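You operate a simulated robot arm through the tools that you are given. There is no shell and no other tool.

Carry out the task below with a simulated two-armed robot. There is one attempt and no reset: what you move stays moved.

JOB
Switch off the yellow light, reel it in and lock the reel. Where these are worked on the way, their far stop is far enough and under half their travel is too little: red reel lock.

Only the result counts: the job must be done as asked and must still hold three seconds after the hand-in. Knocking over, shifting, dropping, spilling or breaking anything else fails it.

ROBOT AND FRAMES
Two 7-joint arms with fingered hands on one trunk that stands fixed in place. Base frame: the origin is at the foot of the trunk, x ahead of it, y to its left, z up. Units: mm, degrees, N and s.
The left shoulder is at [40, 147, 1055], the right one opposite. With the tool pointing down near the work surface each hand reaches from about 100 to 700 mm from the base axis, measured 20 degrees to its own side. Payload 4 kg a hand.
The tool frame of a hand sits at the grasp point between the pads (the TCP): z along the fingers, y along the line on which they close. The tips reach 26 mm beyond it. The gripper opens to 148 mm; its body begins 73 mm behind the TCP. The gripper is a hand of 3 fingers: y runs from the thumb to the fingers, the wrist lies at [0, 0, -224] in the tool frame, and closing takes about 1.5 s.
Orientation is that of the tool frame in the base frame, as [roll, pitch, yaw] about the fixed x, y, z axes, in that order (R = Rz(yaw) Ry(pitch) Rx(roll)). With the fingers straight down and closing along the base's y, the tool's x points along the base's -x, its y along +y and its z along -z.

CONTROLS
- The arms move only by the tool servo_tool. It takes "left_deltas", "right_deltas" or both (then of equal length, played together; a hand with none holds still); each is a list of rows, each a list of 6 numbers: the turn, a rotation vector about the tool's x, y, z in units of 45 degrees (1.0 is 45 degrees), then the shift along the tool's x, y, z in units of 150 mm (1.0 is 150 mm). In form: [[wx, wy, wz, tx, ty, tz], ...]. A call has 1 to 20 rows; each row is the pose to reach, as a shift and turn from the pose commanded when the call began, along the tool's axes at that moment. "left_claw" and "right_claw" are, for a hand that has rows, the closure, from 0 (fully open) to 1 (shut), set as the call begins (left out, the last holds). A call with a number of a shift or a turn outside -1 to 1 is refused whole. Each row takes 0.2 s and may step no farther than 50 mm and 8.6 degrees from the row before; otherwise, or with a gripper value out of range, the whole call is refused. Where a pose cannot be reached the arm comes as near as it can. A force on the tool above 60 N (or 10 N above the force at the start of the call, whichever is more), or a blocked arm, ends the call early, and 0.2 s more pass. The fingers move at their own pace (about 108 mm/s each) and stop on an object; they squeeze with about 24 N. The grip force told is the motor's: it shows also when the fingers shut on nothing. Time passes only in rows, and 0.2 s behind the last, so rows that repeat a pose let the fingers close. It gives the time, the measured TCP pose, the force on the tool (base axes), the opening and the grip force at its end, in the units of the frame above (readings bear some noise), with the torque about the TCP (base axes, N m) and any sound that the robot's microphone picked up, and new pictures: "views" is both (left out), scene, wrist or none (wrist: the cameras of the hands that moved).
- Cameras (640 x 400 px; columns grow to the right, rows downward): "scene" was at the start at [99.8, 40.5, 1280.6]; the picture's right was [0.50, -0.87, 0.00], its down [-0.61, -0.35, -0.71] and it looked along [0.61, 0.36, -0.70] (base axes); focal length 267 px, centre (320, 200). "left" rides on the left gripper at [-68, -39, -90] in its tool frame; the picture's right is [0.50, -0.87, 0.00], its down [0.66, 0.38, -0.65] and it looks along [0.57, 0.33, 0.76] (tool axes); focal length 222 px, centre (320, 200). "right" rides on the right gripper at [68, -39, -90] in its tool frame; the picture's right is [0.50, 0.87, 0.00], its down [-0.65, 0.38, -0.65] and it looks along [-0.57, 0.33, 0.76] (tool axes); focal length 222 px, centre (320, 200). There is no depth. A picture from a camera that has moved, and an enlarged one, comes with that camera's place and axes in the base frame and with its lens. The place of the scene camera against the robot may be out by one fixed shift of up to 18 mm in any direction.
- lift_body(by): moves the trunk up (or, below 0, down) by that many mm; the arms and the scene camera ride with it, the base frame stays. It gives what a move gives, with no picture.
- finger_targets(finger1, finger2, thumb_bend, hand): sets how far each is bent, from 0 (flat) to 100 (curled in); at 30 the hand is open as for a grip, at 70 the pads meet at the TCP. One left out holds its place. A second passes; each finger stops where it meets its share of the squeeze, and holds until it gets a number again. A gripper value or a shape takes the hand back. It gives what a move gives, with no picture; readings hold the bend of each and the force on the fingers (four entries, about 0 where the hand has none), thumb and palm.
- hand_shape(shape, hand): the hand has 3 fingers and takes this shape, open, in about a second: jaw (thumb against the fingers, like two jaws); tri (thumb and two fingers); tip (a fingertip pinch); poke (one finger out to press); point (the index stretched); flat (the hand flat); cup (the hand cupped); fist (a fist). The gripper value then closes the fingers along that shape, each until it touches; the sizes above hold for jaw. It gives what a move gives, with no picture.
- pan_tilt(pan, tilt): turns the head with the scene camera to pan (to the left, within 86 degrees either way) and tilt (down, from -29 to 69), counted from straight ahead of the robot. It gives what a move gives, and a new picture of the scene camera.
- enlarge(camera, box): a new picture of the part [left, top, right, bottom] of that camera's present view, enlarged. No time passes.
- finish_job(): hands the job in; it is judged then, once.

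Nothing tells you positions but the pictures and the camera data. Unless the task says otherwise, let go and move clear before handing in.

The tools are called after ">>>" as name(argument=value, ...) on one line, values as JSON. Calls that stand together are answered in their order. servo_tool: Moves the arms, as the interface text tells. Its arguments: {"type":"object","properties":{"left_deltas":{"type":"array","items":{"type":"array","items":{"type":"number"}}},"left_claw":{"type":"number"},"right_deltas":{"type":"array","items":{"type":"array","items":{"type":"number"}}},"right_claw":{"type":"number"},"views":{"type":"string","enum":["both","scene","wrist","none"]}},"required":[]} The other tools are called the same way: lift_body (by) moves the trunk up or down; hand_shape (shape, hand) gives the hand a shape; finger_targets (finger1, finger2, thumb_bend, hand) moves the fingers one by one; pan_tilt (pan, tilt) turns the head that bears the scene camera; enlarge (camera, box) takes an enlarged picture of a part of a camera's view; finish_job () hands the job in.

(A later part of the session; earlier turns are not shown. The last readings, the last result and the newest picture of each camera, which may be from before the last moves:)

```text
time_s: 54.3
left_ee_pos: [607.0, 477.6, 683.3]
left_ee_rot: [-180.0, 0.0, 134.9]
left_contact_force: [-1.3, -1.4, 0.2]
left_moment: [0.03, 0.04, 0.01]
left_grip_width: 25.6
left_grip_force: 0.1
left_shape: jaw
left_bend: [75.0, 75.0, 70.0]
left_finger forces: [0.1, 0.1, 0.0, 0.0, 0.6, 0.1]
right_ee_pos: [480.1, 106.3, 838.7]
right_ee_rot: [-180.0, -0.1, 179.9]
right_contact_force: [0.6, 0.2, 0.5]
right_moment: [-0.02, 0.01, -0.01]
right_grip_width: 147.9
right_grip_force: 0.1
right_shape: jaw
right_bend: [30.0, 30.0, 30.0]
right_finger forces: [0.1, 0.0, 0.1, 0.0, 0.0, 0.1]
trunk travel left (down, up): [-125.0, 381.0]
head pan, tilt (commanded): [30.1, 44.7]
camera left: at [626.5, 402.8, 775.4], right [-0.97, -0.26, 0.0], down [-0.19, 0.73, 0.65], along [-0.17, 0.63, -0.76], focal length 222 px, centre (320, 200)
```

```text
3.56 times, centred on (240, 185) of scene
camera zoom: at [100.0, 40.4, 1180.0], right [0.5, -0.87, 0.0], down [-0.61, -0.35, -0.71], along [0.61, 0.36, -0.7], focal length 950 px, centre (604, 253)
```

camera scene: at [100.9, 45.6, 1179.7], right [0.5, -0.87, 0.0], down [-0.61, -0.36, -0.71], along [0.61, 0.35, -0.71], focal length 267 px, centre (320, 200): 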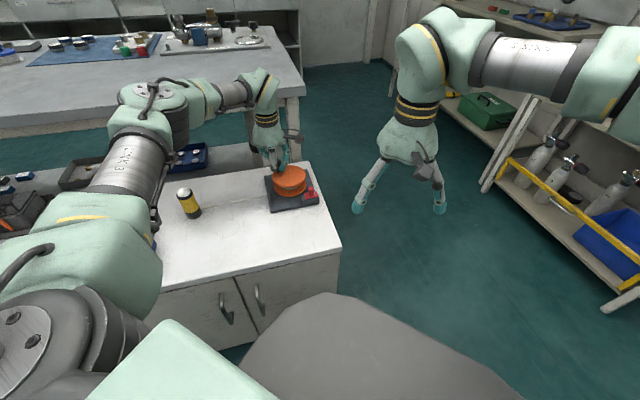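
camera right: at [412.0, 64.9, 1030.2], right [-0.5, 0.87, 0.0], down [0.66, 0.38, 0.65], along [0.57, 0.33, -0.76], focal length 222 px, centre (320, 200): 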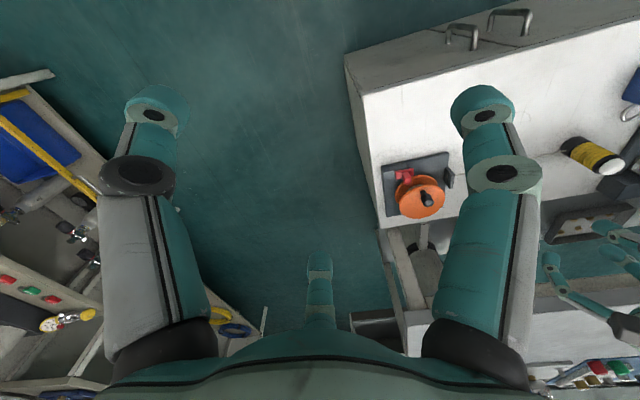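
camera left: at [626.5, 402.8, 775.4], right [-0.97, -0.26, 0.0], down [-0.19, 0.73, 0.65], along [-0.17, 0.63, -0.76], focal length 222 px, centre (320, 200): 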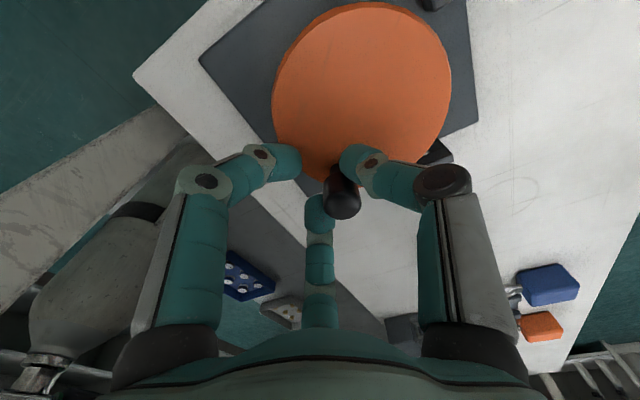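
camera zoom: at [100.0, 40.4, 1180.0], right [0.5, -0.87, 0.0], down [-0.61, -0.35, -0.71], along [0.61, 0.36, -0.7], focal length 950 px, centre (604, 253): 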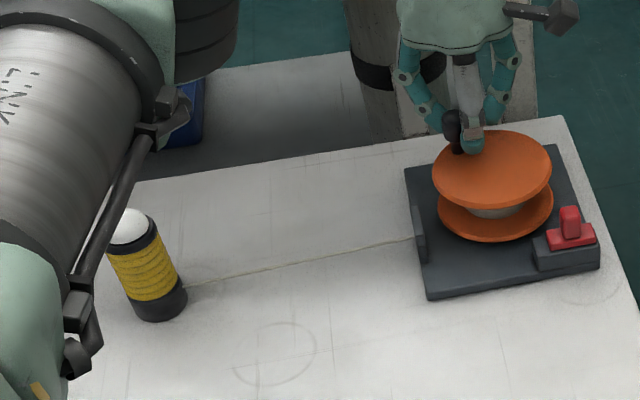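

The loose cage let the peg slip between two fingers. A sounder way is to push the peg round from behind with the thumb alone ("poke" shape), like dialling, since the peg is held to its circle anyway. I'll rise and reshape the hand.

>>> servo_tool(left_deltas=[[0, 0, 0, 0, 0, -0.1], [0, 0, 0, 0, 0, -0.25], [0, 0, 0, 0, 0, -0.4], [0, 0, 0, 0, 0, -0.5]], views="none")

>>> hand_shape(shape="poke", hand="left")

>>> servo_tool(left_deltas=[[0, 0, 0, 0.055, -0.068, 0], [0, 0, 0, 0.11, -0.136, 0], [0, 0, 0, 0.1645, -0.203, 0], [0, 0, 0, 0.1645, -0.203, 0.08], [0, 0, 0, 0.1645, -0.203, 0.16], [0, 0, 0, 0.1645, -0.203, 0.2], [0, 0, 0, 0.1645, -0.203, 0.2]], views="wrist")

>>> enlarge(camera="left", box=[160, 40, 480, 280])

>>> enlarge(camera="scene", box=[150, 130, 330, 240])

```text
time_s: 55.3
left_ee_pos: [605.8, 475.9, 762.0]
left_ee_rot: [180.0, 0.0, 134.9]
left_contact_force: [0.2, 0.7, 0.2]
left_moment: [0.03, 0.03, 0.03]
left_grip_width: 25.4
left_grip_force: 0.0
left_shape: jaw
left_bend: [75.0, 75.0, 70.0]
left_finger forces: [0.0, 0.1, 0.1, 0.0, 0.0, 0.0]
right_ee_pos: [479.2, 105.0, 839.3]
right_ee_rot: [179.9, 0.0, 180.0]
right_contact_force: [-0.2, 0.1, 0.0]
right_moment: [0.01, 0.0, 0.0]
right_grip_width: 147.8
right_grip_force: 0.1
right_shape: jaw
right_bend: [30.0, 30.0, 30.0]
right_finger forces: [0.0, 0.0, 0.0, 0.0, 0.0, 0.1]
trunk travel left (down, up): [-125.0, 381.0]
head pan, tilt (commanded): [30.1, 44.7]
```

```text
time_s: 56.2
left_ee_pos: [606.4, 476.8, 760.5]
left_ee_rot: [-180.0, 0.0, 134.8]
left_contact_force: [-0.5, 0.1, 0.3]
left_moment: [-0.03, 0.01, -0.01]
left_grip_width: 0.0
left_grip_force: 0.0
left_shape: poke
left_bend: [100.0, 100.0, 40.0]
left_finger forces: [0.0, 0.1, 0.0, 0.0, 0.0, 0.0]
right_ee_pos: [479.3, 105.3, 838.5]
right_ee_rot: [-180.0, 0.0, 179.9]
right_contact_force: [-0.1, -0.9, -0.7]
right_moment: [0.01, -0.02, 0.01]
right_grip_width: 148.0
right_grip_force: 0.1
right_shape: jaw
right_bend: [30.0, 30.0, 30.0]
right_finger forces: [0.1, 0.0, 0.0, 0.0, 0.0, 0.1]
trunk travel left (down, up): [-125.0, 381.0]
head pan, tilt (commanded): [30.1, 44.7]
```

```text
time_s: 57.8
left_ee_pos: [567.8, 473.2, 729.4]
left_ee_rot: [180.0, 0.1, 134.9]
left_contact_force: [-0.9, 0.1, 0.5]
left_moment: [0.01, -0.01, -0.01]
left_grip_width: 0.1
left_grip_force: 0.0
left_shape: poke
left_bend: [100.0, 100.0, 40.0]
left_finger forces: [0.0, 0.1, 0.0, 0.1, 0.0, 0.1]
right_ee_pos: [480.3, 104.0, 838.0]
right_ee_rot: [-179.9, 0.0, 180.0]
right_contact_force: [0.5, 0.0, -0.4]
right_moment: [0.0, -0.01, 0.02]
right_grip_width: 147.7
right_grip_force: 0.0
right_shape: jaw
right_bend: [30.0, 30.0, 30.0]
right_finger forces: [0.0, 0.0, 0.1, 0.0, 0.1, 0.1]
trunk travel left (down, up): [-125.0, 381.0]
head pan, tilt (commanded): [30.1, 44.7]
camera left: at [588.1, 399.2, 820.9], right [-0.97, -0.26, 0.0], down [-0.2, 0.73, 0.65], along [-0.17, 0.63, -0.76], focal length 222 px, centre (320, 200)
```

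left: 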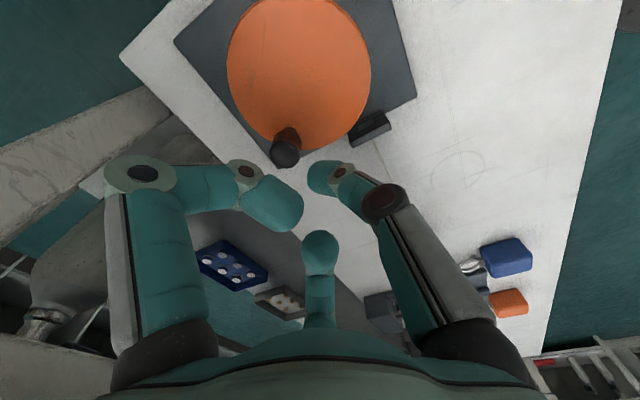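

```text
1.67 times, centred on (320, 160) of left
camera zoom: at [588.1, 399.2, 820.9], right [-0.97, -0.26, 0.0], down [-0.2, 0.73, 0.65], along [-0.17, 0.63, -0.76], focal length 370 px, centre (320, 267)
```

zoom: 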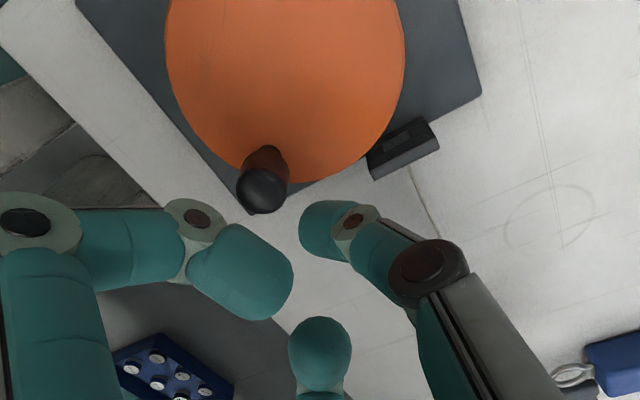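

```text
3.56 times, centred on (240, 185) of scene
camera zoom: at [99.8, 40.5, 1180.0], right [0.5, -0.87, 0.0], down [-0.61, -0.35, -0.71], along [0.61, 0.36, -0.7], focal length 950 px, centre (604, 253)
```

zoom: 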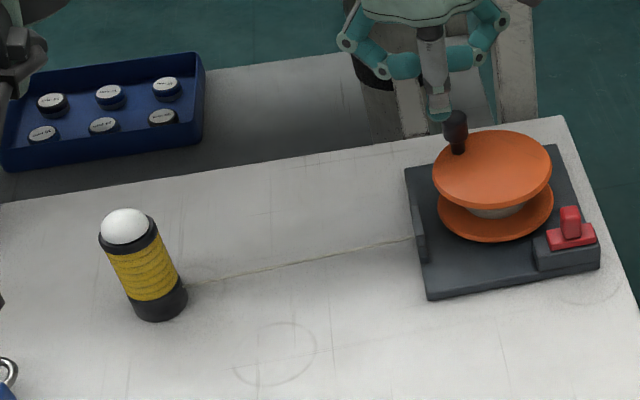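

The peg is at about (593, 480). I'll lower the thumb just behind it and push it clockwise a little, then look.

>>> servo_tool(left_deltas=[[0, 0, 0, 0, 0, 0.09], [0, 0, 0, 0, 0, 0.18], [0, 0, 0, 0, 0, 0.267], [0, 0, 0, -0.0043, 0.0249, 0.267], [0, 0, 0, -0.0107, 0.0491, 0.267], [0, 0, 0, -0.0197, 0.0726, 0.267], [0, 0, 0, -0.0311, 0.095, 0.267], [0, 0, 0, -0.0449, 0.1161, 0.267], [0, 0, 0, -0.0607, 0.1356, 0.267]], views="wrist")

>>> enlarge(camera="left", box=[160, 40, 480, 280])

>>> enlarge(camera="scene", box=[150, 130, 330, 240])

```text
time_s: 59.8
left_ee_pos: [589.4, 481.6, 689.2]
left_ee_rot: [180.0, 0.0, 135.0]
left_contact_force: [-0.8, -0.7, -0.8]
left_moment: [-0.01, 0.02, -0.02]
left_grip_width: 0.0
left_grip_force: 0.1
left_shape: poke
left_bend: [100.0, 100.0, 40.0]
left_finger forces: [0.0, 0.1, 0.1, 0.1, 0.9, 0.0]
right_ee_pos: [479.8, 105.6, 838.7]
right_ee_rot: [-179.9, -0.1, 180.0]
right_contact_force: [-0.2, -0.3, -0.4]
right_moment: [0.01, 0.01, 0.04]
right_grip_width: 148.1
right_grip_force: 0.1
right_shape: jaw
right_bend: [30.0, 30.0, 30.0]
right_finger forces: [0.0, 0.0, 0.1, 0.0, 0.0, 0.0]
trunk travel left (down, up): [-125.0, 381.0]
head pan, tilt (commanded): [30.1, 44.7]
camera left: at [608.2, 407.1, 780.0], right [-0.97, -0.26, 0.0], down [-0.2, 0.73, 0.65], along [-0.17, 0.63, -0.76], focal length 222 px, centre (320, 200)
```

left: 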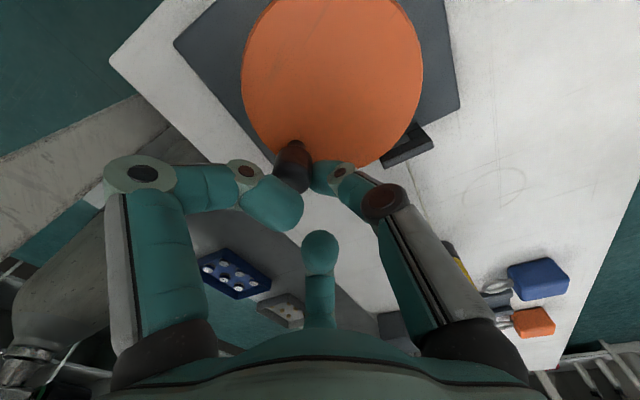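

```text
1.67 times, centred on (320, 160) of left
camera zoom: at [608.2, 407.1, 780.0], right [-0.97, -0.26, 0.0], down [-0.2, 0.73, 0.65], along [-0.17, 0.63, -0.76], focal length 370 px, centre (320, 267)
```

zoom: 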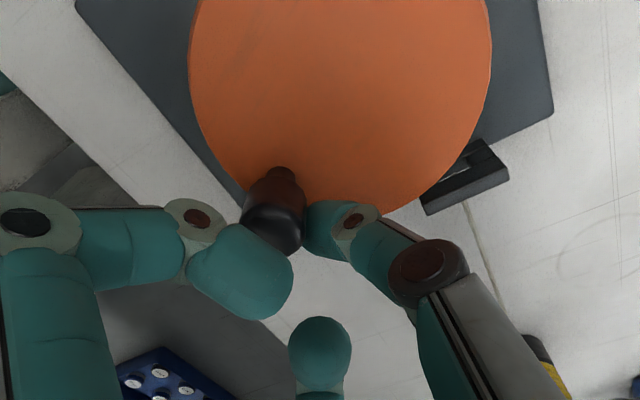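

```text
3.56 times, centred on (240, 185) of scene
camera zoom: at [99.9, 40.4, 1180.0], right [0.5, -0.87, 0.0], down [-0.61, -0.35, -0.71], along [0.61, 0.36, -0.7], focal length 950 px, centre (604, 253)
```

zoom: 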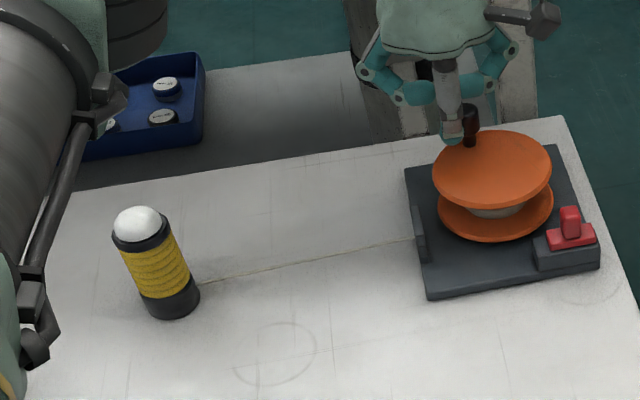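

The thumb pushes the peg round with about 1 N and the light follows. I'll carry on through a further 96 degrees.

>>> servo_tool(left_deltas=[[0, 0, 0, -0.0178, 0.0178, 0], [0, 0, 0, -0.0373, 0.0336, 0], [0, 0, 0, -0.0583, 0.0473, 0], [0, 0, 0, -0.0807, 0.0587, 0], [0, 0, 0, -0.1042, 0.0677, 0], [0, 0, 0, -0.1284, 0.0742, 0], [0, 0, 0, -0.1533, 0.0781, 0], [0, 0, 0, -0.1783, 0.0794, 0], [0, 0, 0, -0.2034, 0.0781, 0], [0, 0, 0, -0.2282, 0.0742, 0], [0, 0, 0, -0.2525, 0.0677, 0], [0, 0, 0, -0.276, 0.0587, 0], [0, 0, 0, -0.2983, 0.0473, 0], [0, 0, 0, -0.3194, 0.0336, 0], [0, 0, 0, -0.3389, 0.0178, 0], [0, 0, 0, -0.3567, 0, 0]], views="both")

>>> enlarge(camera="left", box=[160, 40, 480, 280])

>>> enlarge(camera="scene", box=[150, 130, 330, 240])

```text
time_s: 63.2
left_ee_pos: [627.4, 440.8, 691.0]
left_ee_rot: [179.9, 0.2, 134.8]
left_contact_force: [-0.4, 0.9, 1.7]
left_moment: [-0.04, 0.02, -0.02]
left_grip_width: 0.0
left_grip_force: 0.0
left_shape: poke
left_bend: [100.0, 100.0, 91.0]
left_finger forces: [0.0, 0.1, 0.0, 0.0, 2.4, 0.1]
right_ee_pos: [479.7, 104.9, 838.9]
right_ee_rot: [180.0, 0.0, 179.8]
right_contact_force: [0.7, -0.4, -0.3]
right_moment: [0.0, 0.03, 0.01]
right_grip_width: 147.8
right_grip_force: 0.1
right_shape: jaw
right_bend: [30.0, 30.0, 30.0]
right_finger forces: [0.0, 0.0, 0.0, 0.0, 0.0, 0.1]
trunk travel left (down, up): [-125.0, 381.0]
head pan, tilt (commanded): [30.1, 44.7]
camera scene: at [99.6, 40.2, 1180.1], right [0.5, -0.87, 0.0], down [-0.61, -0.35, -0.71], along [0.61, 0.36, -0.7], focal length 267 px, centre (320, 200)
camera left: at [646.8, 367.2, 782.1], right [-0.97, -0.25, 0.0], down [-0.2, 0.73, 0.65], along [-0.16, 0.63, -0.76], focal length 222 px, centre (320, 200)
```

scene: 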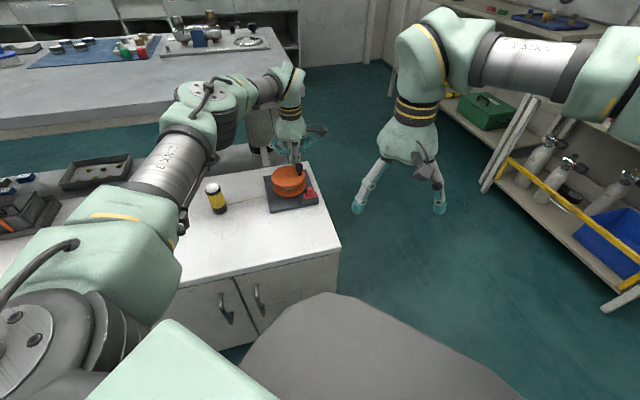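
left: 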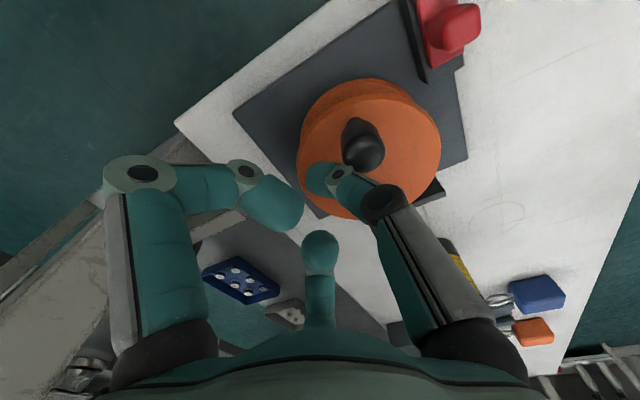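

```text
1.67 times, centred on (320, 160) of left
camera zoom: at [646.8, 367.2, 782.1], right [-0.97, -0.25, 0.0], down [-0.2, 0.73, 0.65], along [-0.16, 0.63, -0.76], focal length 370 px, centre (320, 267)
```

zoom: 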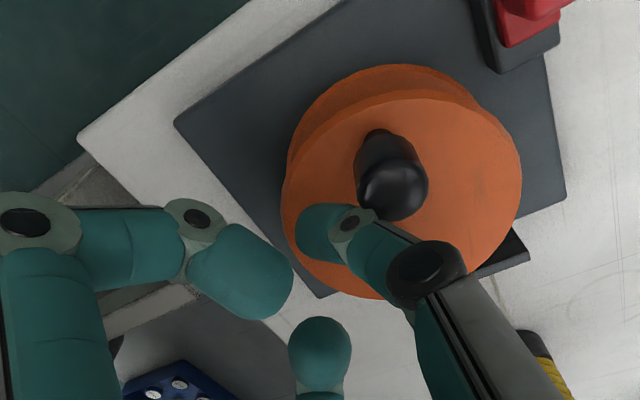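

```text
3.56 times, centred on (240, 185) of scene
camera zoom: at [99.6, 40.2, 1180.1], right [0.5, -0.87, 0.0], down [-0.61, -0.35, -0.71], along [0.61, 0.36, -0.7], focal length 950 px, centre (604, 253)
```

zoom: 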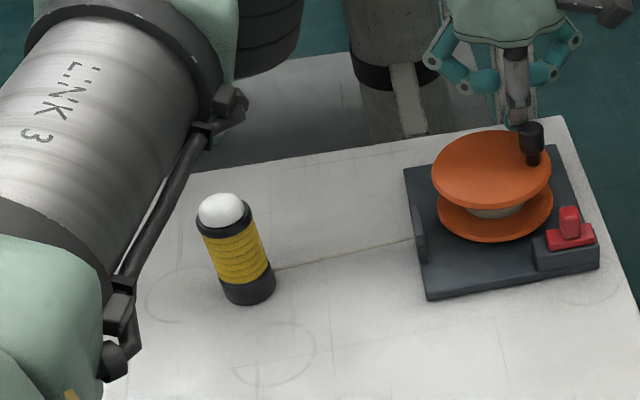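

The light has come well in (about 125 mm of line left). I'll continue with another stroke of the same size.

>>> servo_tool(left_deltas=[[0, 0, 0, -0.0158, -0.0195, 0], [0, 0, 0, -0.0295, -0.0406, 0], [0, 0, 0, -0.0409, -0.063, 0], [0, 0, 0, -0.0499, -0.0864, 0], [0, 0, 0, -0.0564, -0.1107, 0], [0, 0, 0, -0.0603, -0.1355, 0], [0, 0, 0, -0.0617, -0.1606, 0], [0, 0, 0, -0.0603, -0.1857, 0], [0, 0, 0, -0.0564, -0.2105, 0], [0, 0, 0, -0.0499, -0.2347, 0], [0, 0, 0, -0.0409, -0.2582, 0], [0, 0, 0, -0.0295, -0.2806, 0], [0, 0, 0, -0.0158, -0.3017, 0], [0, 0, 0, 0, -0.3212, 0]], views="both")

>>> enlarge(camera="left", box=[160, 40, 480, 280])

>>> enlarge(camera="scene", box=[150, 130, 330, 240])

```text
time_s: 66.2
left_ee_pos: [592.4, 410.1, 689.1]
left_ee_rot: [-179.9, 0.0, 134.9]
left_contact_force: [1.5, -1.1, 0.4]
left_moment: [0.01, 0.0, -0.02]
left_grip_width: 0.3
left_grip_force: 0.0
left_shape: poke
left_bend: [100.0, 100.0, 40.0]
left_finger forces: [0.0, 0.0, 0.1, 0.0, 0.8, 0.1]
right_ee_pos: [480.9, 105.9, 838.5]
right_ee_rot: [180.0, 0.0, 179.9]
right_contact_force: [0.4, 0.1, 0.3]
right_moment: [0.03, 0.01, 0.01]
right_grip_width: 148.0
right_grip_force: 0.1
right_shape: jaw
right_bend: [30.0, 30.0, 30.0]
right_finger forces: [0.0, 0.0, 0.0, 0.1, 0.0, 0.0]
trunk travel left (down, up): [-125.0, 381.0]
head pan, tilt (commanded): [30.1, 44.7]
camera scene: at [99.9, 40.5, 1180.0], right [0.5, -0.87, 0.0], down [-0.61, -0.35, -0.71], along [0.61, 0.36, -0.7], focal length 267 px, centre (320, 200)
camera left: at [612.2, 336.4, 780.6], right [-0.97, -0.26, 0.0], down [-0.19, 0.73, 0.65], along [-0.17, 0.63, -0.76], focal length 222 px, centre (320, 200)
```

scene: 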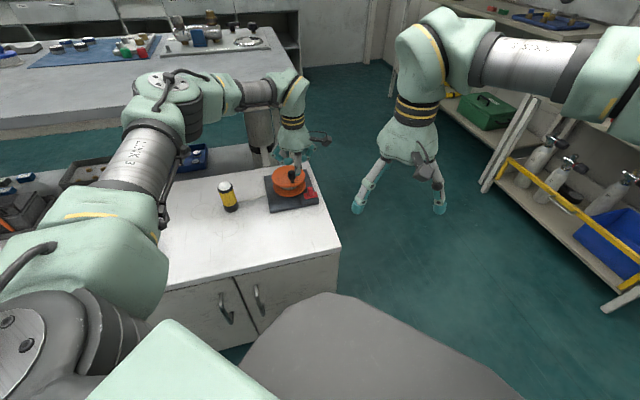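
left: 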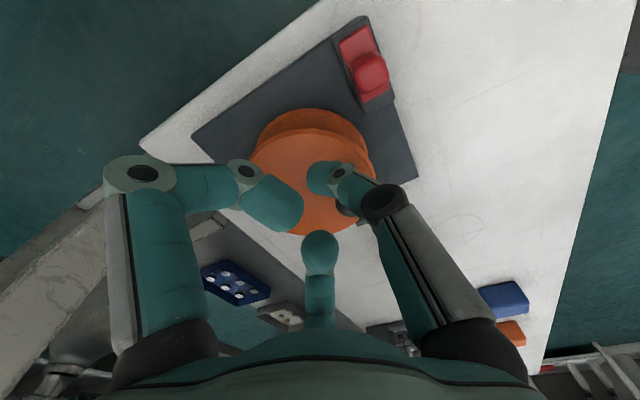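

```text
1.67 times, centred on (320, 160) of left
camera zoom: at [612.2, 336.4, 780.6], right [-0.97, -0.26, 0.0], down [-0.19, 0.73, 0.65], along [-0.17, 0.63, -0.76], focal length 370 px, centre (320, 267)
```

zoom: 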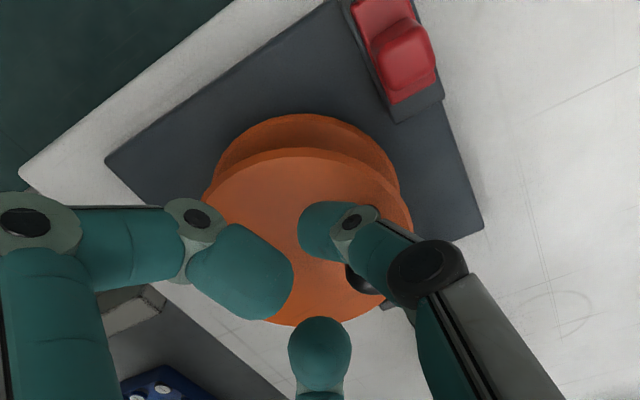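

```text
3.56 times, centred on (240, 185) of scene
camera zoom: at [99.9, 40.5, 1180.0], right [0.5, -0.87, 0.0], down [-0.61, -0.35, -0.71], along [0.61, 0.36, -0.7], focal length 950 px, centre (604, 253)
```

zoom: 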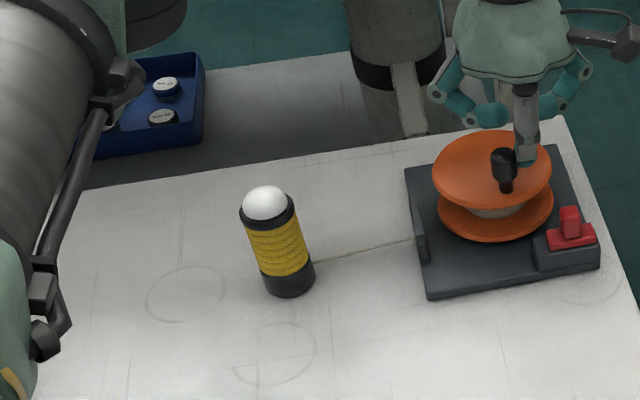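

Still following well (about 88 mm of line left). Another stroke.

>>> servo_tool(left_deltas=[[0, 0, 0, 0.0178, -0.0178, 0], [0, 0, 0, 0.0373, -0.0336, 0], [0, 0, 0, 0.0583, -0.0473, 0], [0, 0, 0, 0.0807, -0.0587, 0], [0, 0, 0, 0.1042, -0.0677, 0], [0, 0, 0, 0.1284, -0.0742, 0], [0, 0, 0, 0.1533, -0.0781, 0], [0, 0, 0, 0.1783, -0.0794, 0], [0, 0, 0, 0.2034, -0.0781, 0], [0, 0, 0, 0.2282, -0.0742, 0], [0, 0, 0, 0.2525, -0.0677, 0], [0, 0, 0, 0.276, -0.0587, 0]], views="both")

>>> enlarge(camera="left", box=[160, 40, 480, 280])

>>> enlarge(camera="scene", box=[200, 140, 330, 230])

```text
time_s: 68.8
left_ee_pos: [557.9, 431.6, 689.3]
left_ee_rot: [-180.0, 0.0, 134.9]
left_contact_force: [0.3, -1.2, 0.6]
left_moment: [-0.01, -0.03, -0.01]
left_grip_width: 0.0
left_grip_force: 0.0
left_shape: poke
left_bend: [100.0, 100.0, 40.0]
left_finger forces: [0.0, 0.0, 0.0, 0.0, 1.0, 0.0]
right_ee_pos: [479.1, 105.2, 839.1]
right_ee_rot: [-180.0, 0.1, 179.9]
right_contact_force: [0.1, 0.3, 0.9]
right_moment: [-0.03, -0.01, 0.03]
right_grip_width: 147.8
right_grip_force: 0.1
right_shape: jaw
right_bend: [30.0, 30.0, 30.0]
right_finger forces: [0.0, 0.0, 0.1, 0.0, 0.1, 0.0]
trunk travel left (down, up): [-125.0, 381.0]
head pan, tilt (commanded): [30.1, 44.7]
camera scene: at [99.9, 40.5, 1180.0], right [0.5, -0.87, 0.0], down [-0.61, -0.35, -0.71], along [0.61, 0.36, -0.7], focal length 267 px, centre (320, 200)
camera left: at [577.5, 357.2, 780.2], right [-0.97, -0.26, 0.0], down [-0.2, 0.73, 0.65], along [-0.17, 0.63, -0.76], focal length 222 px, centre (320, 200)
```

scene: 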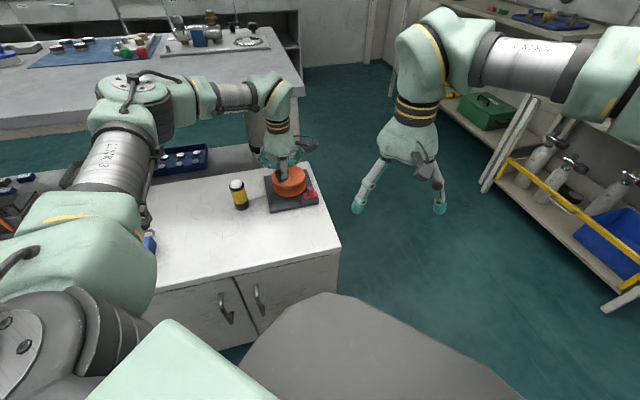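
left: 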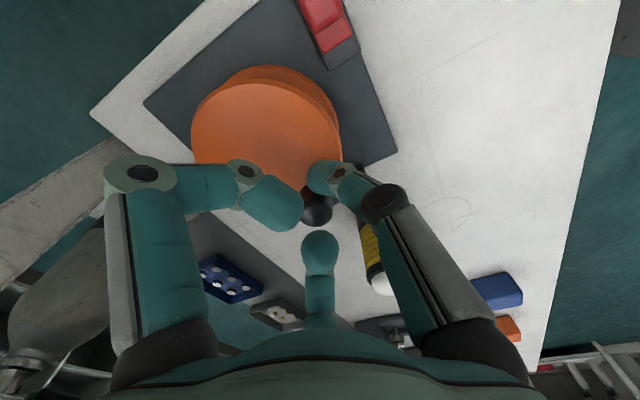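

```text
1.67 times, centred on (320, 160) of left
camera zoom: at [577.5, 357.2, 780.2], right [-0.97, -0.26, 0.0], down [-0.2, 0.73, 0.65], along [-0.17, 0.63, -0.76], focal length 370 px, centre (320, 267)
```

zoom: 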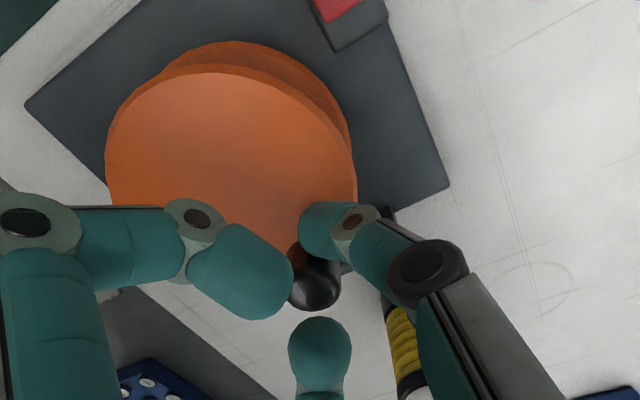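

```text
4.44 times, centred on (265, 185) of scene
camera zoom: at [99.9, 40.5, 1180.0], right [0.5, -0.87, 0.0], down [-0.61, -0.35, -0.71], along [0.61, 0.36, -0.7], focal length 1188 px, centre (564, 267)
```

zoom: 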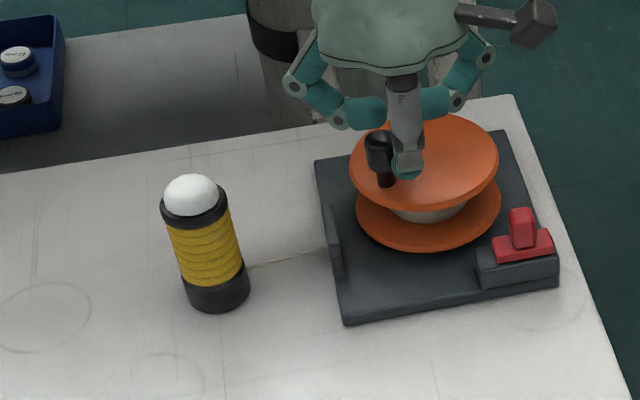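

About 57 mm of line is left. I'll go on with a 60-degree stroke and then finer ones.

>>> servo_tool(left_deltas=[[0, 0, 0, 0.0224, 0.0114, 0], [0, 0, 0, 0.0435, 0.0251, 0], [0, 0, 0, 0.063, 0.0409, 0], [0, 0, 0, 0.0807, 0.0587, 0], [0, 0, 0, 0.0966, 0.0782, 0], [0, 0, 0, 0.1102, 0.0992, 0], [0, 0, 0, 0.1216, 0.1216, 0], [0, 0, 0, 0.1307, 0.1451, 0], [0, 0, 0, 0.1371, 0.1693, 0]], views="both")

>>> enlarge(camera="left", box=[160, 40, 480, 280])

>>> enlarge(camera="scene", box=[200, 140, 330, 230])

```text
time_s: 70.8
left_ee_pos: [560.6, 465.4, 689.2]
left_ee_rot: [-180.0, -0.1, 135.0]
left_contact_force: [0.4, -1.0, 0.3]
left_moment: [-0.03, 0.03, 0.02]
left_grip_width: 0.0
left_grip_force: 0.0
left_shape: poke
left_bend: [100.0, 100.0, 40.0]
left_finger forces: [0.0, 0.1, 0.0, 0.1, 0.9, 0.0]
right_ee_pos: [478.4, 105.3, 838.6]
right_ee_rot: [180.0, 0.0, 179.9]
right_contact_force: [-0.2, -1.0, -0.1]
right_moment: [0.01, 0.0, 0.0]
right_grip_width: 147.8
right_grip_force: 0.0
right_shape: jaw
right_bend: [30.0, 30.0, 30.0]
right_finger forces: [0.1, 0.0, 0.0, 0.0, 0.0, 0.0]
trunk travel left (down, up): [-125.0, 381.0]
head pan, tilt (commanded): [30.1, 44.7]
camera scene: at [99.9, 40.4, 1180.0], right [0.5, -0.87, 0.0], down [-0.61, -0.35, -0.71], along [0.61, 0.36, -0.7], focal length 267 px, centre (320, 200)
camera left: at [579.9, 391.4, 780.6], right [-0.97, -0.26, 0.0], down [-0.19, 0.73, 0.65], along [-0.17, 0.63, -0.76], focal length 222 px, centre (320, 200)
```

scene: 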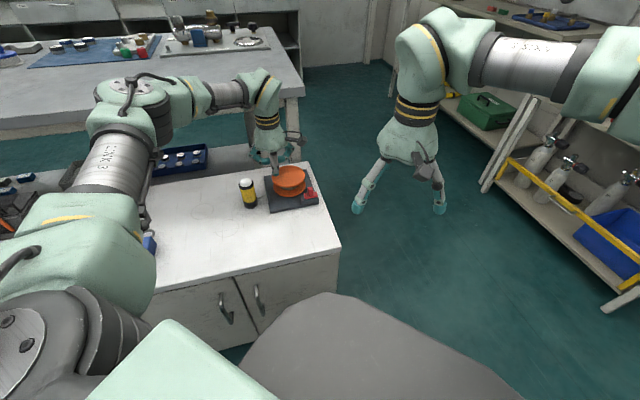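
left: 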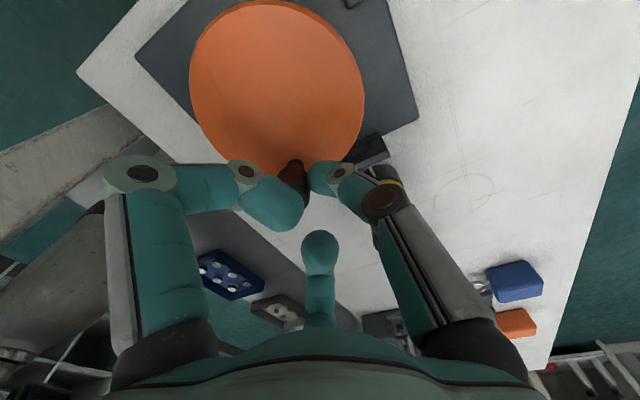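

```text
1.67 times, centred on (320, 160) of left
camera zoom: at [579.9, 391.4, 780.6], right [-0.97, -0.26, 0.0], down [-0.19, 0.73, 0.65], along [-0.17, 0.63, -0.76], focal length 370 px, centre (320, 267)
```

zoom: 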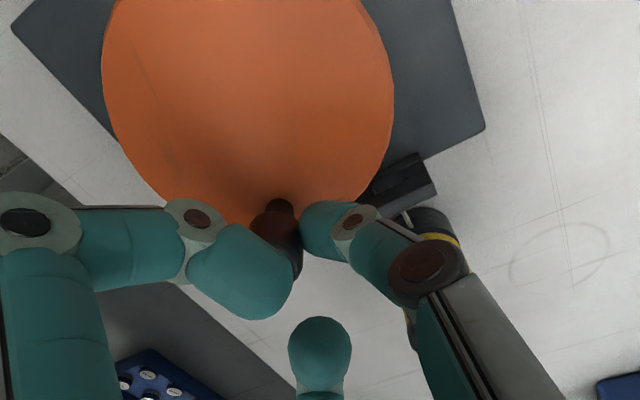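

```text
4.44 times, centred on (265, 185) of scene
camera zoom: at [99.9, 40.4, 1180.0], right [0.5, -0.87, 0.0], down [-0.61, -0.35, -0.71], along [0.61, 0.36, -0.7], focal length 1188 px, centre (564, 267)
```

zoom: 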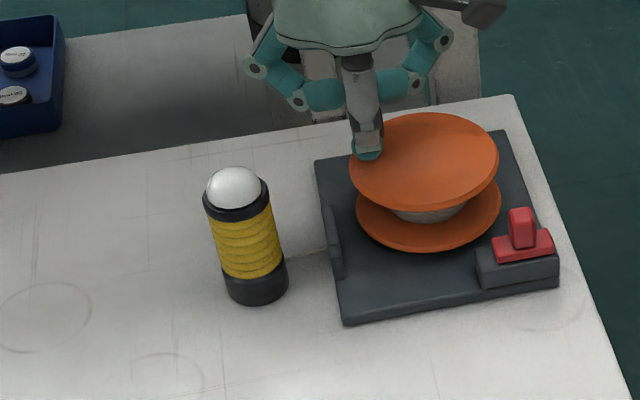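

About 30 mm of line left. Another 42 degrees, then I'll check closely.

>>> servo_tool(left_deltas=[[0, 0, 0, 0.0039, 0.0248, 0], [0, 0, 0, 0.0053, 0.0499, 0], [0, 0, 0, 0.0039, 0.075, 0], [0, 0, 0, 0, 0.0998, 0], [0, 0, 0, -0.0065, 0.1241, 0], [0, 0, 0, -0.0155, 0.1475, 0], [0, 0, 0, -0.0269, 0.1699, 0]], views="wrist")

>>> enlarge(camera="left", box=[160, 40, 480, 280])

>>> enlarge(camera="scene", box=[220, 140, 330, 230])

```text
time_s: 72.4
left_ee_pos: [576.9, 480.4, 692.4]
left_ee_rot: [-179.9, -0.1, 135.2]
left_contact_force: [-36.6, -5.0, 13.4]
left_moment: [-0.18, 0.86, -0.2]
left_grip_width: 0.0
left_grip_force: 0.1
left_shape: poke
left_bend: [100.0, 100.0, 36.0]
left_finger forces: [0.0, 0.0, 0.1, 0.0, 36.2, 0.1]
right_ee_pos: [477.2, 104.2, 842.5]
right_ee_rot: [179.9, 0.2, -180.0]
right_contact_force: [0.5, 1.3, 0.5]
right_moment: [-0.02, 0.01, -0.01]
right_grip_width: 147.8
right_grip_force: 0.1
right_shape: jaw
right_bend: [30.0, 30.0, 30.0]
right_finger forces: [0.0, 0.0, 0.1, 0.1, 0.1, 0.0]
trunk travel left (down, up): [-125.0, 381.0]
head pan, tilt (commanded): [30.1, 44.7]
camera left: at [597.5, 406.6, 783.2], right [-0.96, -0.26, 0.0], down [-0.2, 0.73, 0.65], along [-0.18, 0.63, -0.76], focal length 222 px, centre (320, 200)
```

left: 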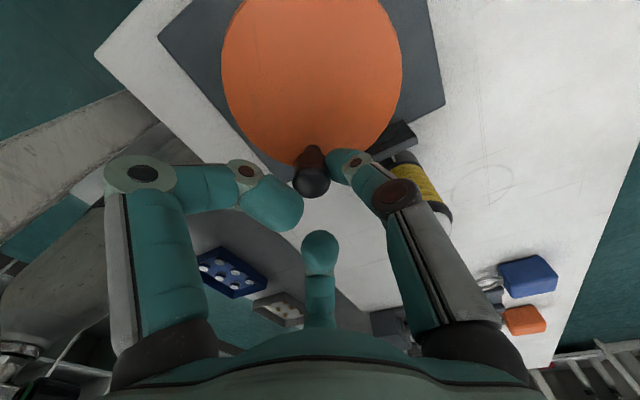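

```text
1.67 times, centred on (320, 160) of left
camera zoom: at [597.5, 406.6, 783.2], right [-0.96, -0.26, 0.0], down [-0.2, 0.73, 0.65], along [-0.18, 0.63, -0.76], focal length 370 px, centre (320, 267)
```

zoom: 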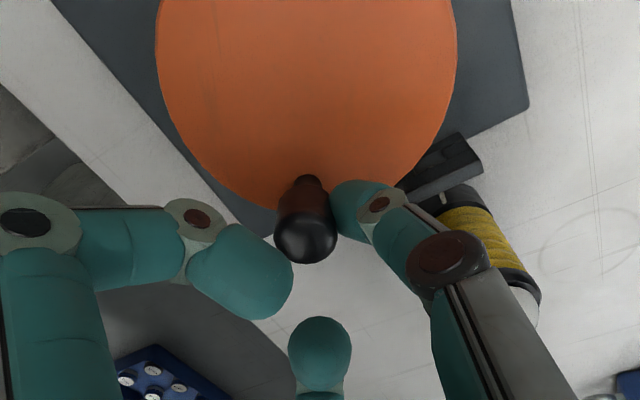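

```text
4.44 times, centred on (275, 185) of scene
camera zoom: at [94.4, 39.0, 1180.6], right [0.5, -0.86, 0.0], down [-0.61, -0.35, -0.71], along [0.62, 0.36, -0.7], focal length 1188 px, centre (520, 267)
```

zoom: 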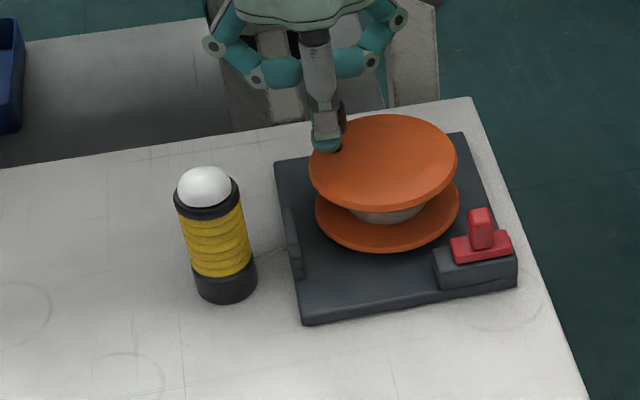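

The reel has come up against its winding stop (37 N) with the light drawn up beside the guide. I'll back the thumb off the peg and rise clear without dragging it back.

>>> servo_tool(left_deltas=[[0, 0, 0, 0.0204, -0.0458, 0], [0, 0, 0, 0.0308, -0.0949, 0], [0, 0, 0, 0.0308, -0.0949, -0.15], [0, 0, 0, 0.0308, -0.0949, -0.35], [0, 0, 0, 0.0308, -0.0949, -0.55], [0, 0, 0, 0.0308, -0.0949, -0.667], [0, 0, 0, 0.0308, -0.0949, -0.667]], views="both")

>>> enlarge(camera="left", box=[160, 0, 480, 240])

>>> enlarge(camera="scene", box=[220, 140, 330, 230])

```text
time_s: 74.0
left_ee_pos: [566.1, 472.1, 789.6]
left_ee_rot: [179.9, 0.0, 134.9]
left_contact_force: [0.9, -0.2, 0.1]
left_moment: [0.01, 0.04, 0.0]
left_grip_width: 0.2
left_grip_force: 0.0
left_shape: poke
left_bend: [100.0, 100.0, 40.0]
left_finger forces: [0.1, 0.0, 0.1, 0.0, 0.1, 0.1]
right_ee_pos: [479.5, 105.7, 838.7]
right_ee_rot: [-179.9, 0.1, 179.9]
right_contact_force: [-0.8, 0.3, -0.3]
right_moment: [-0.02, 0.01, -0.03]
right_grip_width: 148.0
right_grip_force: 0.1
right_shape: jaw
right_bend: [30.0, 30.0, 30.0]
right_finger forces: [0.1, 0.0, 0.0, 0.0, 0.1, 0.1]
trunk travel left (down, up): [-125.0, 381.0]
head pan, tilt (commanded): [30.1, 44.7]
camera scene: at [100.0, 40.6, 1180.0], right [0.5, -0.87, 0.0], down [-0.61, -0.35, -0.71], along [0.61, 0.36, -0.7], focal length 267 px, centre (320, 200)
camera left: at [587.2, 397.9, 881.2], right [-0.97, -0.26, 0.0], down [-0.19, 0.73, 0.65], along [-0.17, 0.63, -0.76], focal length 222 px, centre (320, 200)
```

scene: 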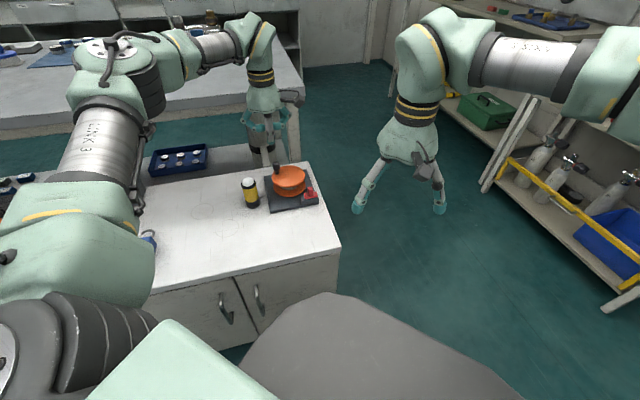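
left: 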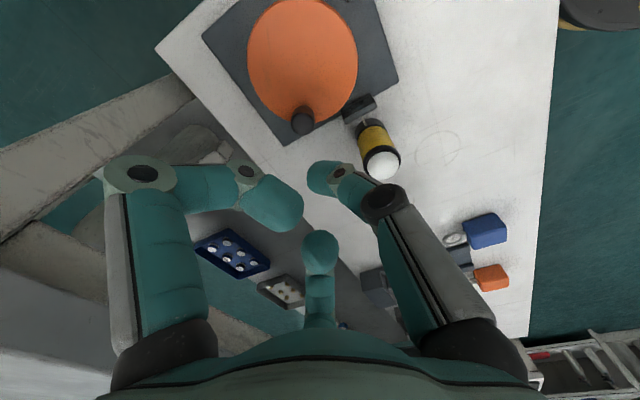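

```text
1.67 times, centred on (320, 120) of left
camera zoom: at [587.2, 397.9, 881.2], right [-0.97, -0.26, 0.0], down [-0.19, 0.73, 0.65], along [-0.17, 0.63, -0.76], focal length 370 px, centre (320, 333)
```

zoom: 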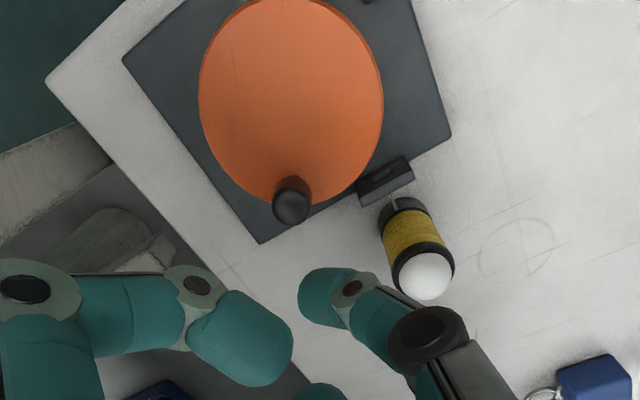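

```text
4.44 times, centred on (275, 185) of scene
camera zoom: at [100.0, 40.6, 1180.0], right [0.5, -0.87, 0.0], down [-0.61, -0.35, -0.71], along [0.61, 0.36, -0.7], focal length 1188 px, centre (520, 267)
```

zoom: 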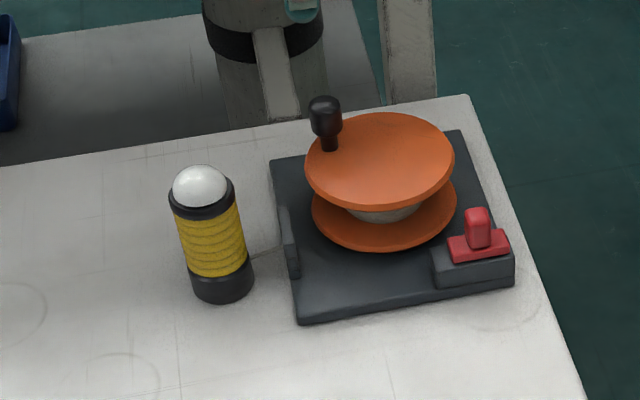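

The light rests upright by the guide and the reel holds at its stop. Next I'll go round to the far side of the red tab to push it back to the locked end.

>>> servo_tool(left_deltas=[[0, 0, 0, -0.11, -0.074, 0], [0, 0, 0, -0.22, -0.149, 0], [0, 0, 0, -0.34, -0.23, 0], [0, 0, 0, -0.46, -0.312, 0], [0, 0, 0, -0.58, -0.393, 0], [0, 0, 0, -0.68, -0.461, 0], [0, 0, 0, -0.759, -0.514, 0], [0, 0, 0, -0.759, -0.514, 0.12], [0, 0, 0, -0.759, -0.514, 0.26], [0, 0, 0, -0.759, -0.514, 0.4], [0, 0, 0, -0.759, -0.514, 0.53], [0, 0, 0, -0.759, -0.514, 0.63], [0, 0, 0, -0.759, -0.514, 0.667], [0, 0, 0, -0.759, -0.514, 0.667]], views="both")

>>> enlarge(camera="left", box=[160, 60, 480, 300])

>>> enlarge(camera="scene", box=[250, 130, 340, 230])

```text
time_s: 77.0
left_ee_pos: [594.4, 337.5, 687.9]
left_ee_rot: [-179.9, 0.0, 135.1]
left_contact_force: [0.5, -0.5, -0.7]
left_moment: [0.03, -0.02, -0.01]
left_grip_width: 0.0
left_grip_force: 0.1
left_shape: poke
left_bend: [100.0, 100.0, 40.0]
left_finger forces: [0.1, 0.0, 0.1, 0.1, 0.0, 0.0]
right_ee_pos: [479.5, 106.0, 839.0]
right_ee_rot: [179.9, 0.0, 179.9]
right_contact_force: [-0.1, -0.3, -0.1]
right_moment: [-0.03, 0.01, 0.02]
right_grip_width: 147.9
right_grip_force: 0.1
right_shape: jaw
right_bend: [30.0, 30.0, 30.0]
right_finger forces: [0.0, 0.0, 0.0, 0.0, 0.0, 0.1]
trunk travel left (down, up): [-125.0, 381.0]
head pan, tilt (commanded): [30.1, 44.7]
camera scene: at [99.9, 40.5, 1180.0], right [0.5, -0.87, 0.0], down [-0.61, -0.35, -0.71], along [0.61, 0.36, -0.7], focal length 267 px, centre (320, 200)
camera left: at [614.5, 264.2, 779.5], right [-0.97, -0.26, 0.0], down [-0.2, 0.73, 0.65], along [-0.17, 0.63, -0.76], focal length 222 px, centre (320, 200)
```

scene: 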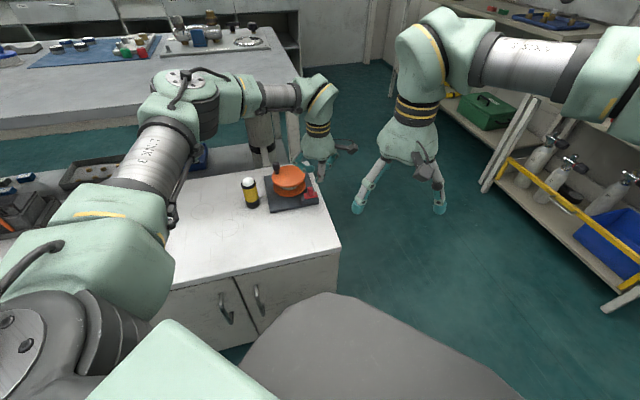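
left: 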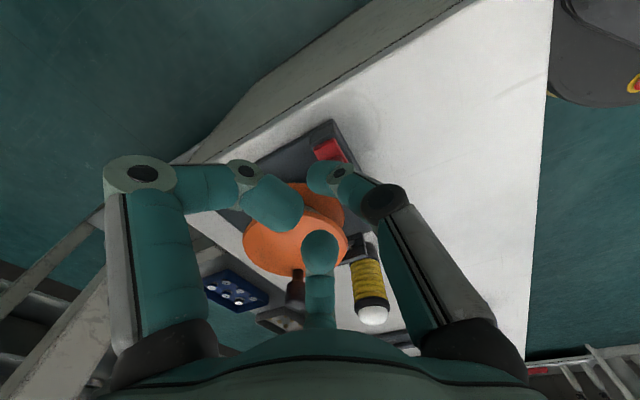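

```text
1.67 times, centred on (320, 180) of left
camera zoom: at [614.5, 264.2, 779.5], right [-0.97, -0.26, 0.0], down [-0.2, 0.73, 0.65], along [-0.17, 0.63, -0.76], focal length 370 px, centre (320, 233)
```

zoom: 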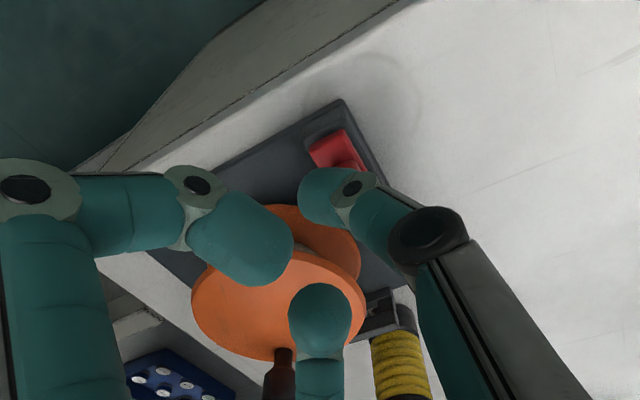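

```text
4.00 times, centred on (295, 180) of scene
camera zoom: at [99.9, 40.5, 1180.0], right [0.5, -0.87, 0.0], down [-0.61, -0.35, -0.71], along [0.61, 0.36, -0.7], focal length 1069 px, centre (420, 280)
```

zoom: 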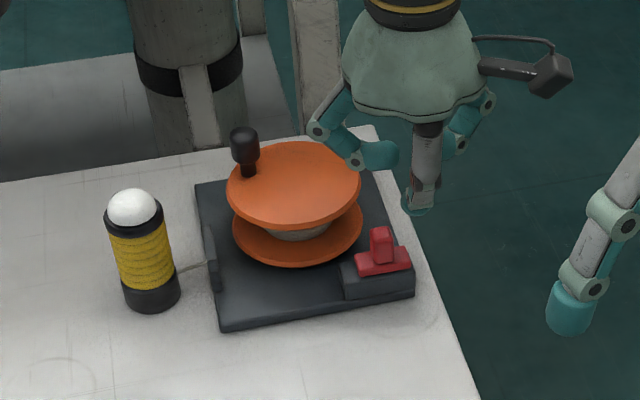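

The thumb tip hangs just beyond the tab's far side. I'll descend to tab height and push it toward the reel guide side (the locked end).

>>> servo_tool(left_deltas=[[0, 0, 0, 0, 0, 0.07], [0, 0, 0, 0, 0, 0.14], [0, 0, 0, 0, 0, 0.207], [0, 0, 0, 0, 0, 0.207], [0, 0, 0, 0.025, 0, 0.207], [0, 0, 0, 0.05, 0, 0.207], [0, 0, 0, 0.075, 0, 0.207], [0, 0, 0, 0.1, 0, 0.207], [0, 0, 0, 0.12, 0, 0.207], [0, 0, 0, 0.12, 0, 0.207]], views="wrist")

>>> enlarge(camera="left", box=[160, 60, 480, 300])

>>> enlarge(camera="scene", box=[250, 130, 340, 230])

```text
time_s: 79.2
left_ee_pos: [579.7, 351.6, 657.2]
left_ee_rot: [-180.0, 0.0, 134.9]
left_contact_force: [0.3, -0.9, 0.1]
left_moment: [-0.01, 0.0, 0.0]
left_grip_width: 0.0
left_grip_force: 0.1
left_shape: poke
left_bend: [100.0, 100.0, 40.0]
left_finger forces: [0.0, 0.0, 0.0, 0.1, 0.4, 0.0]
right_ee_pos: [480.4, 105.6, 839.3]
right_ee_rot: [179.9, 0.0, 179.9]
right_contact_force: [-0.8, 0.3, -0.6]
right_moment: [0.0, 0.03, -0.03]
right_grip_width: 147.9
right_grip_force: 0.0
right_shape: jaw
right_bend: [30.0, 30.0, 30.0]
right_finger forces: [0.0, 0.1, 0.0, 0.0, 0.1, 0.0]
trunk travel left (down, up): [-125.0, 381.0]
head pan, tilt (commanded): [30.1, 44.7]
camera left: at [600.5, 276.7, 748.0], right [-0.97, -0.26, 0.0], down [-0.19, 0.73, 0.65], along [-0.17, 0.63, -0.76], focal length 222 px, centre (320, 200)
```

left: 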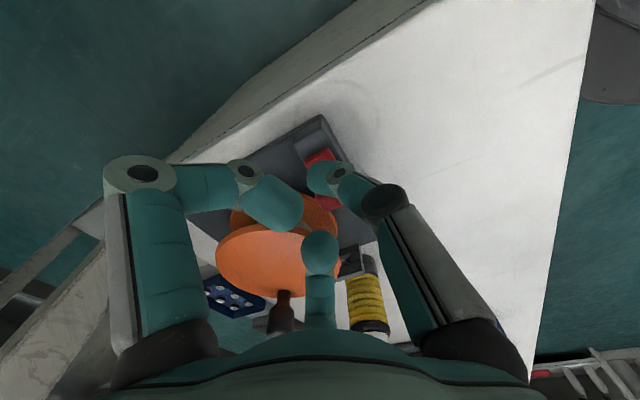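

```text
1.67 times, centred on (320, 180) of left
camera zoom: at [600.5, 276.7, 748.0], right [-0.97, -0.26, 0.0], down [-0.19, 0.73, 0.65], along [-0.17, 0.63, -0.76], focal length 370 px, centre (320, 233)
```

zoom: 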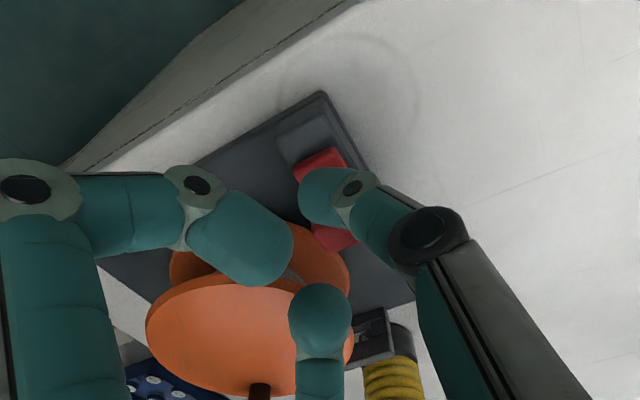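

```text
4.00 times, centred on (295, 180) of scene
camera zoom: at [99.9, 40.4, 1180.0], right [0.5, -0.87, 0.0], down [-0.61, -0.35, -0.71], along [0.61, 0.36, -0.7], focal length 1069 px, centre (420, 280)
```

zoom: 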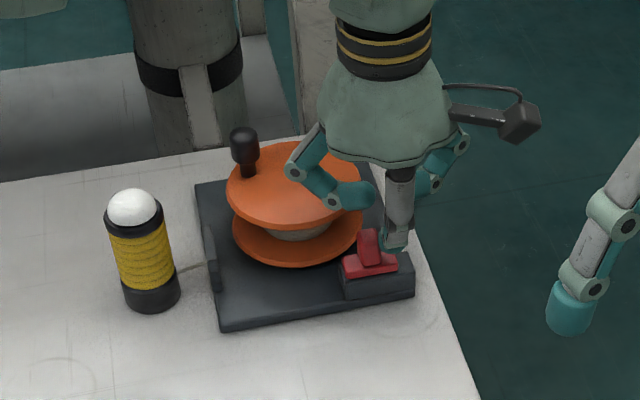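

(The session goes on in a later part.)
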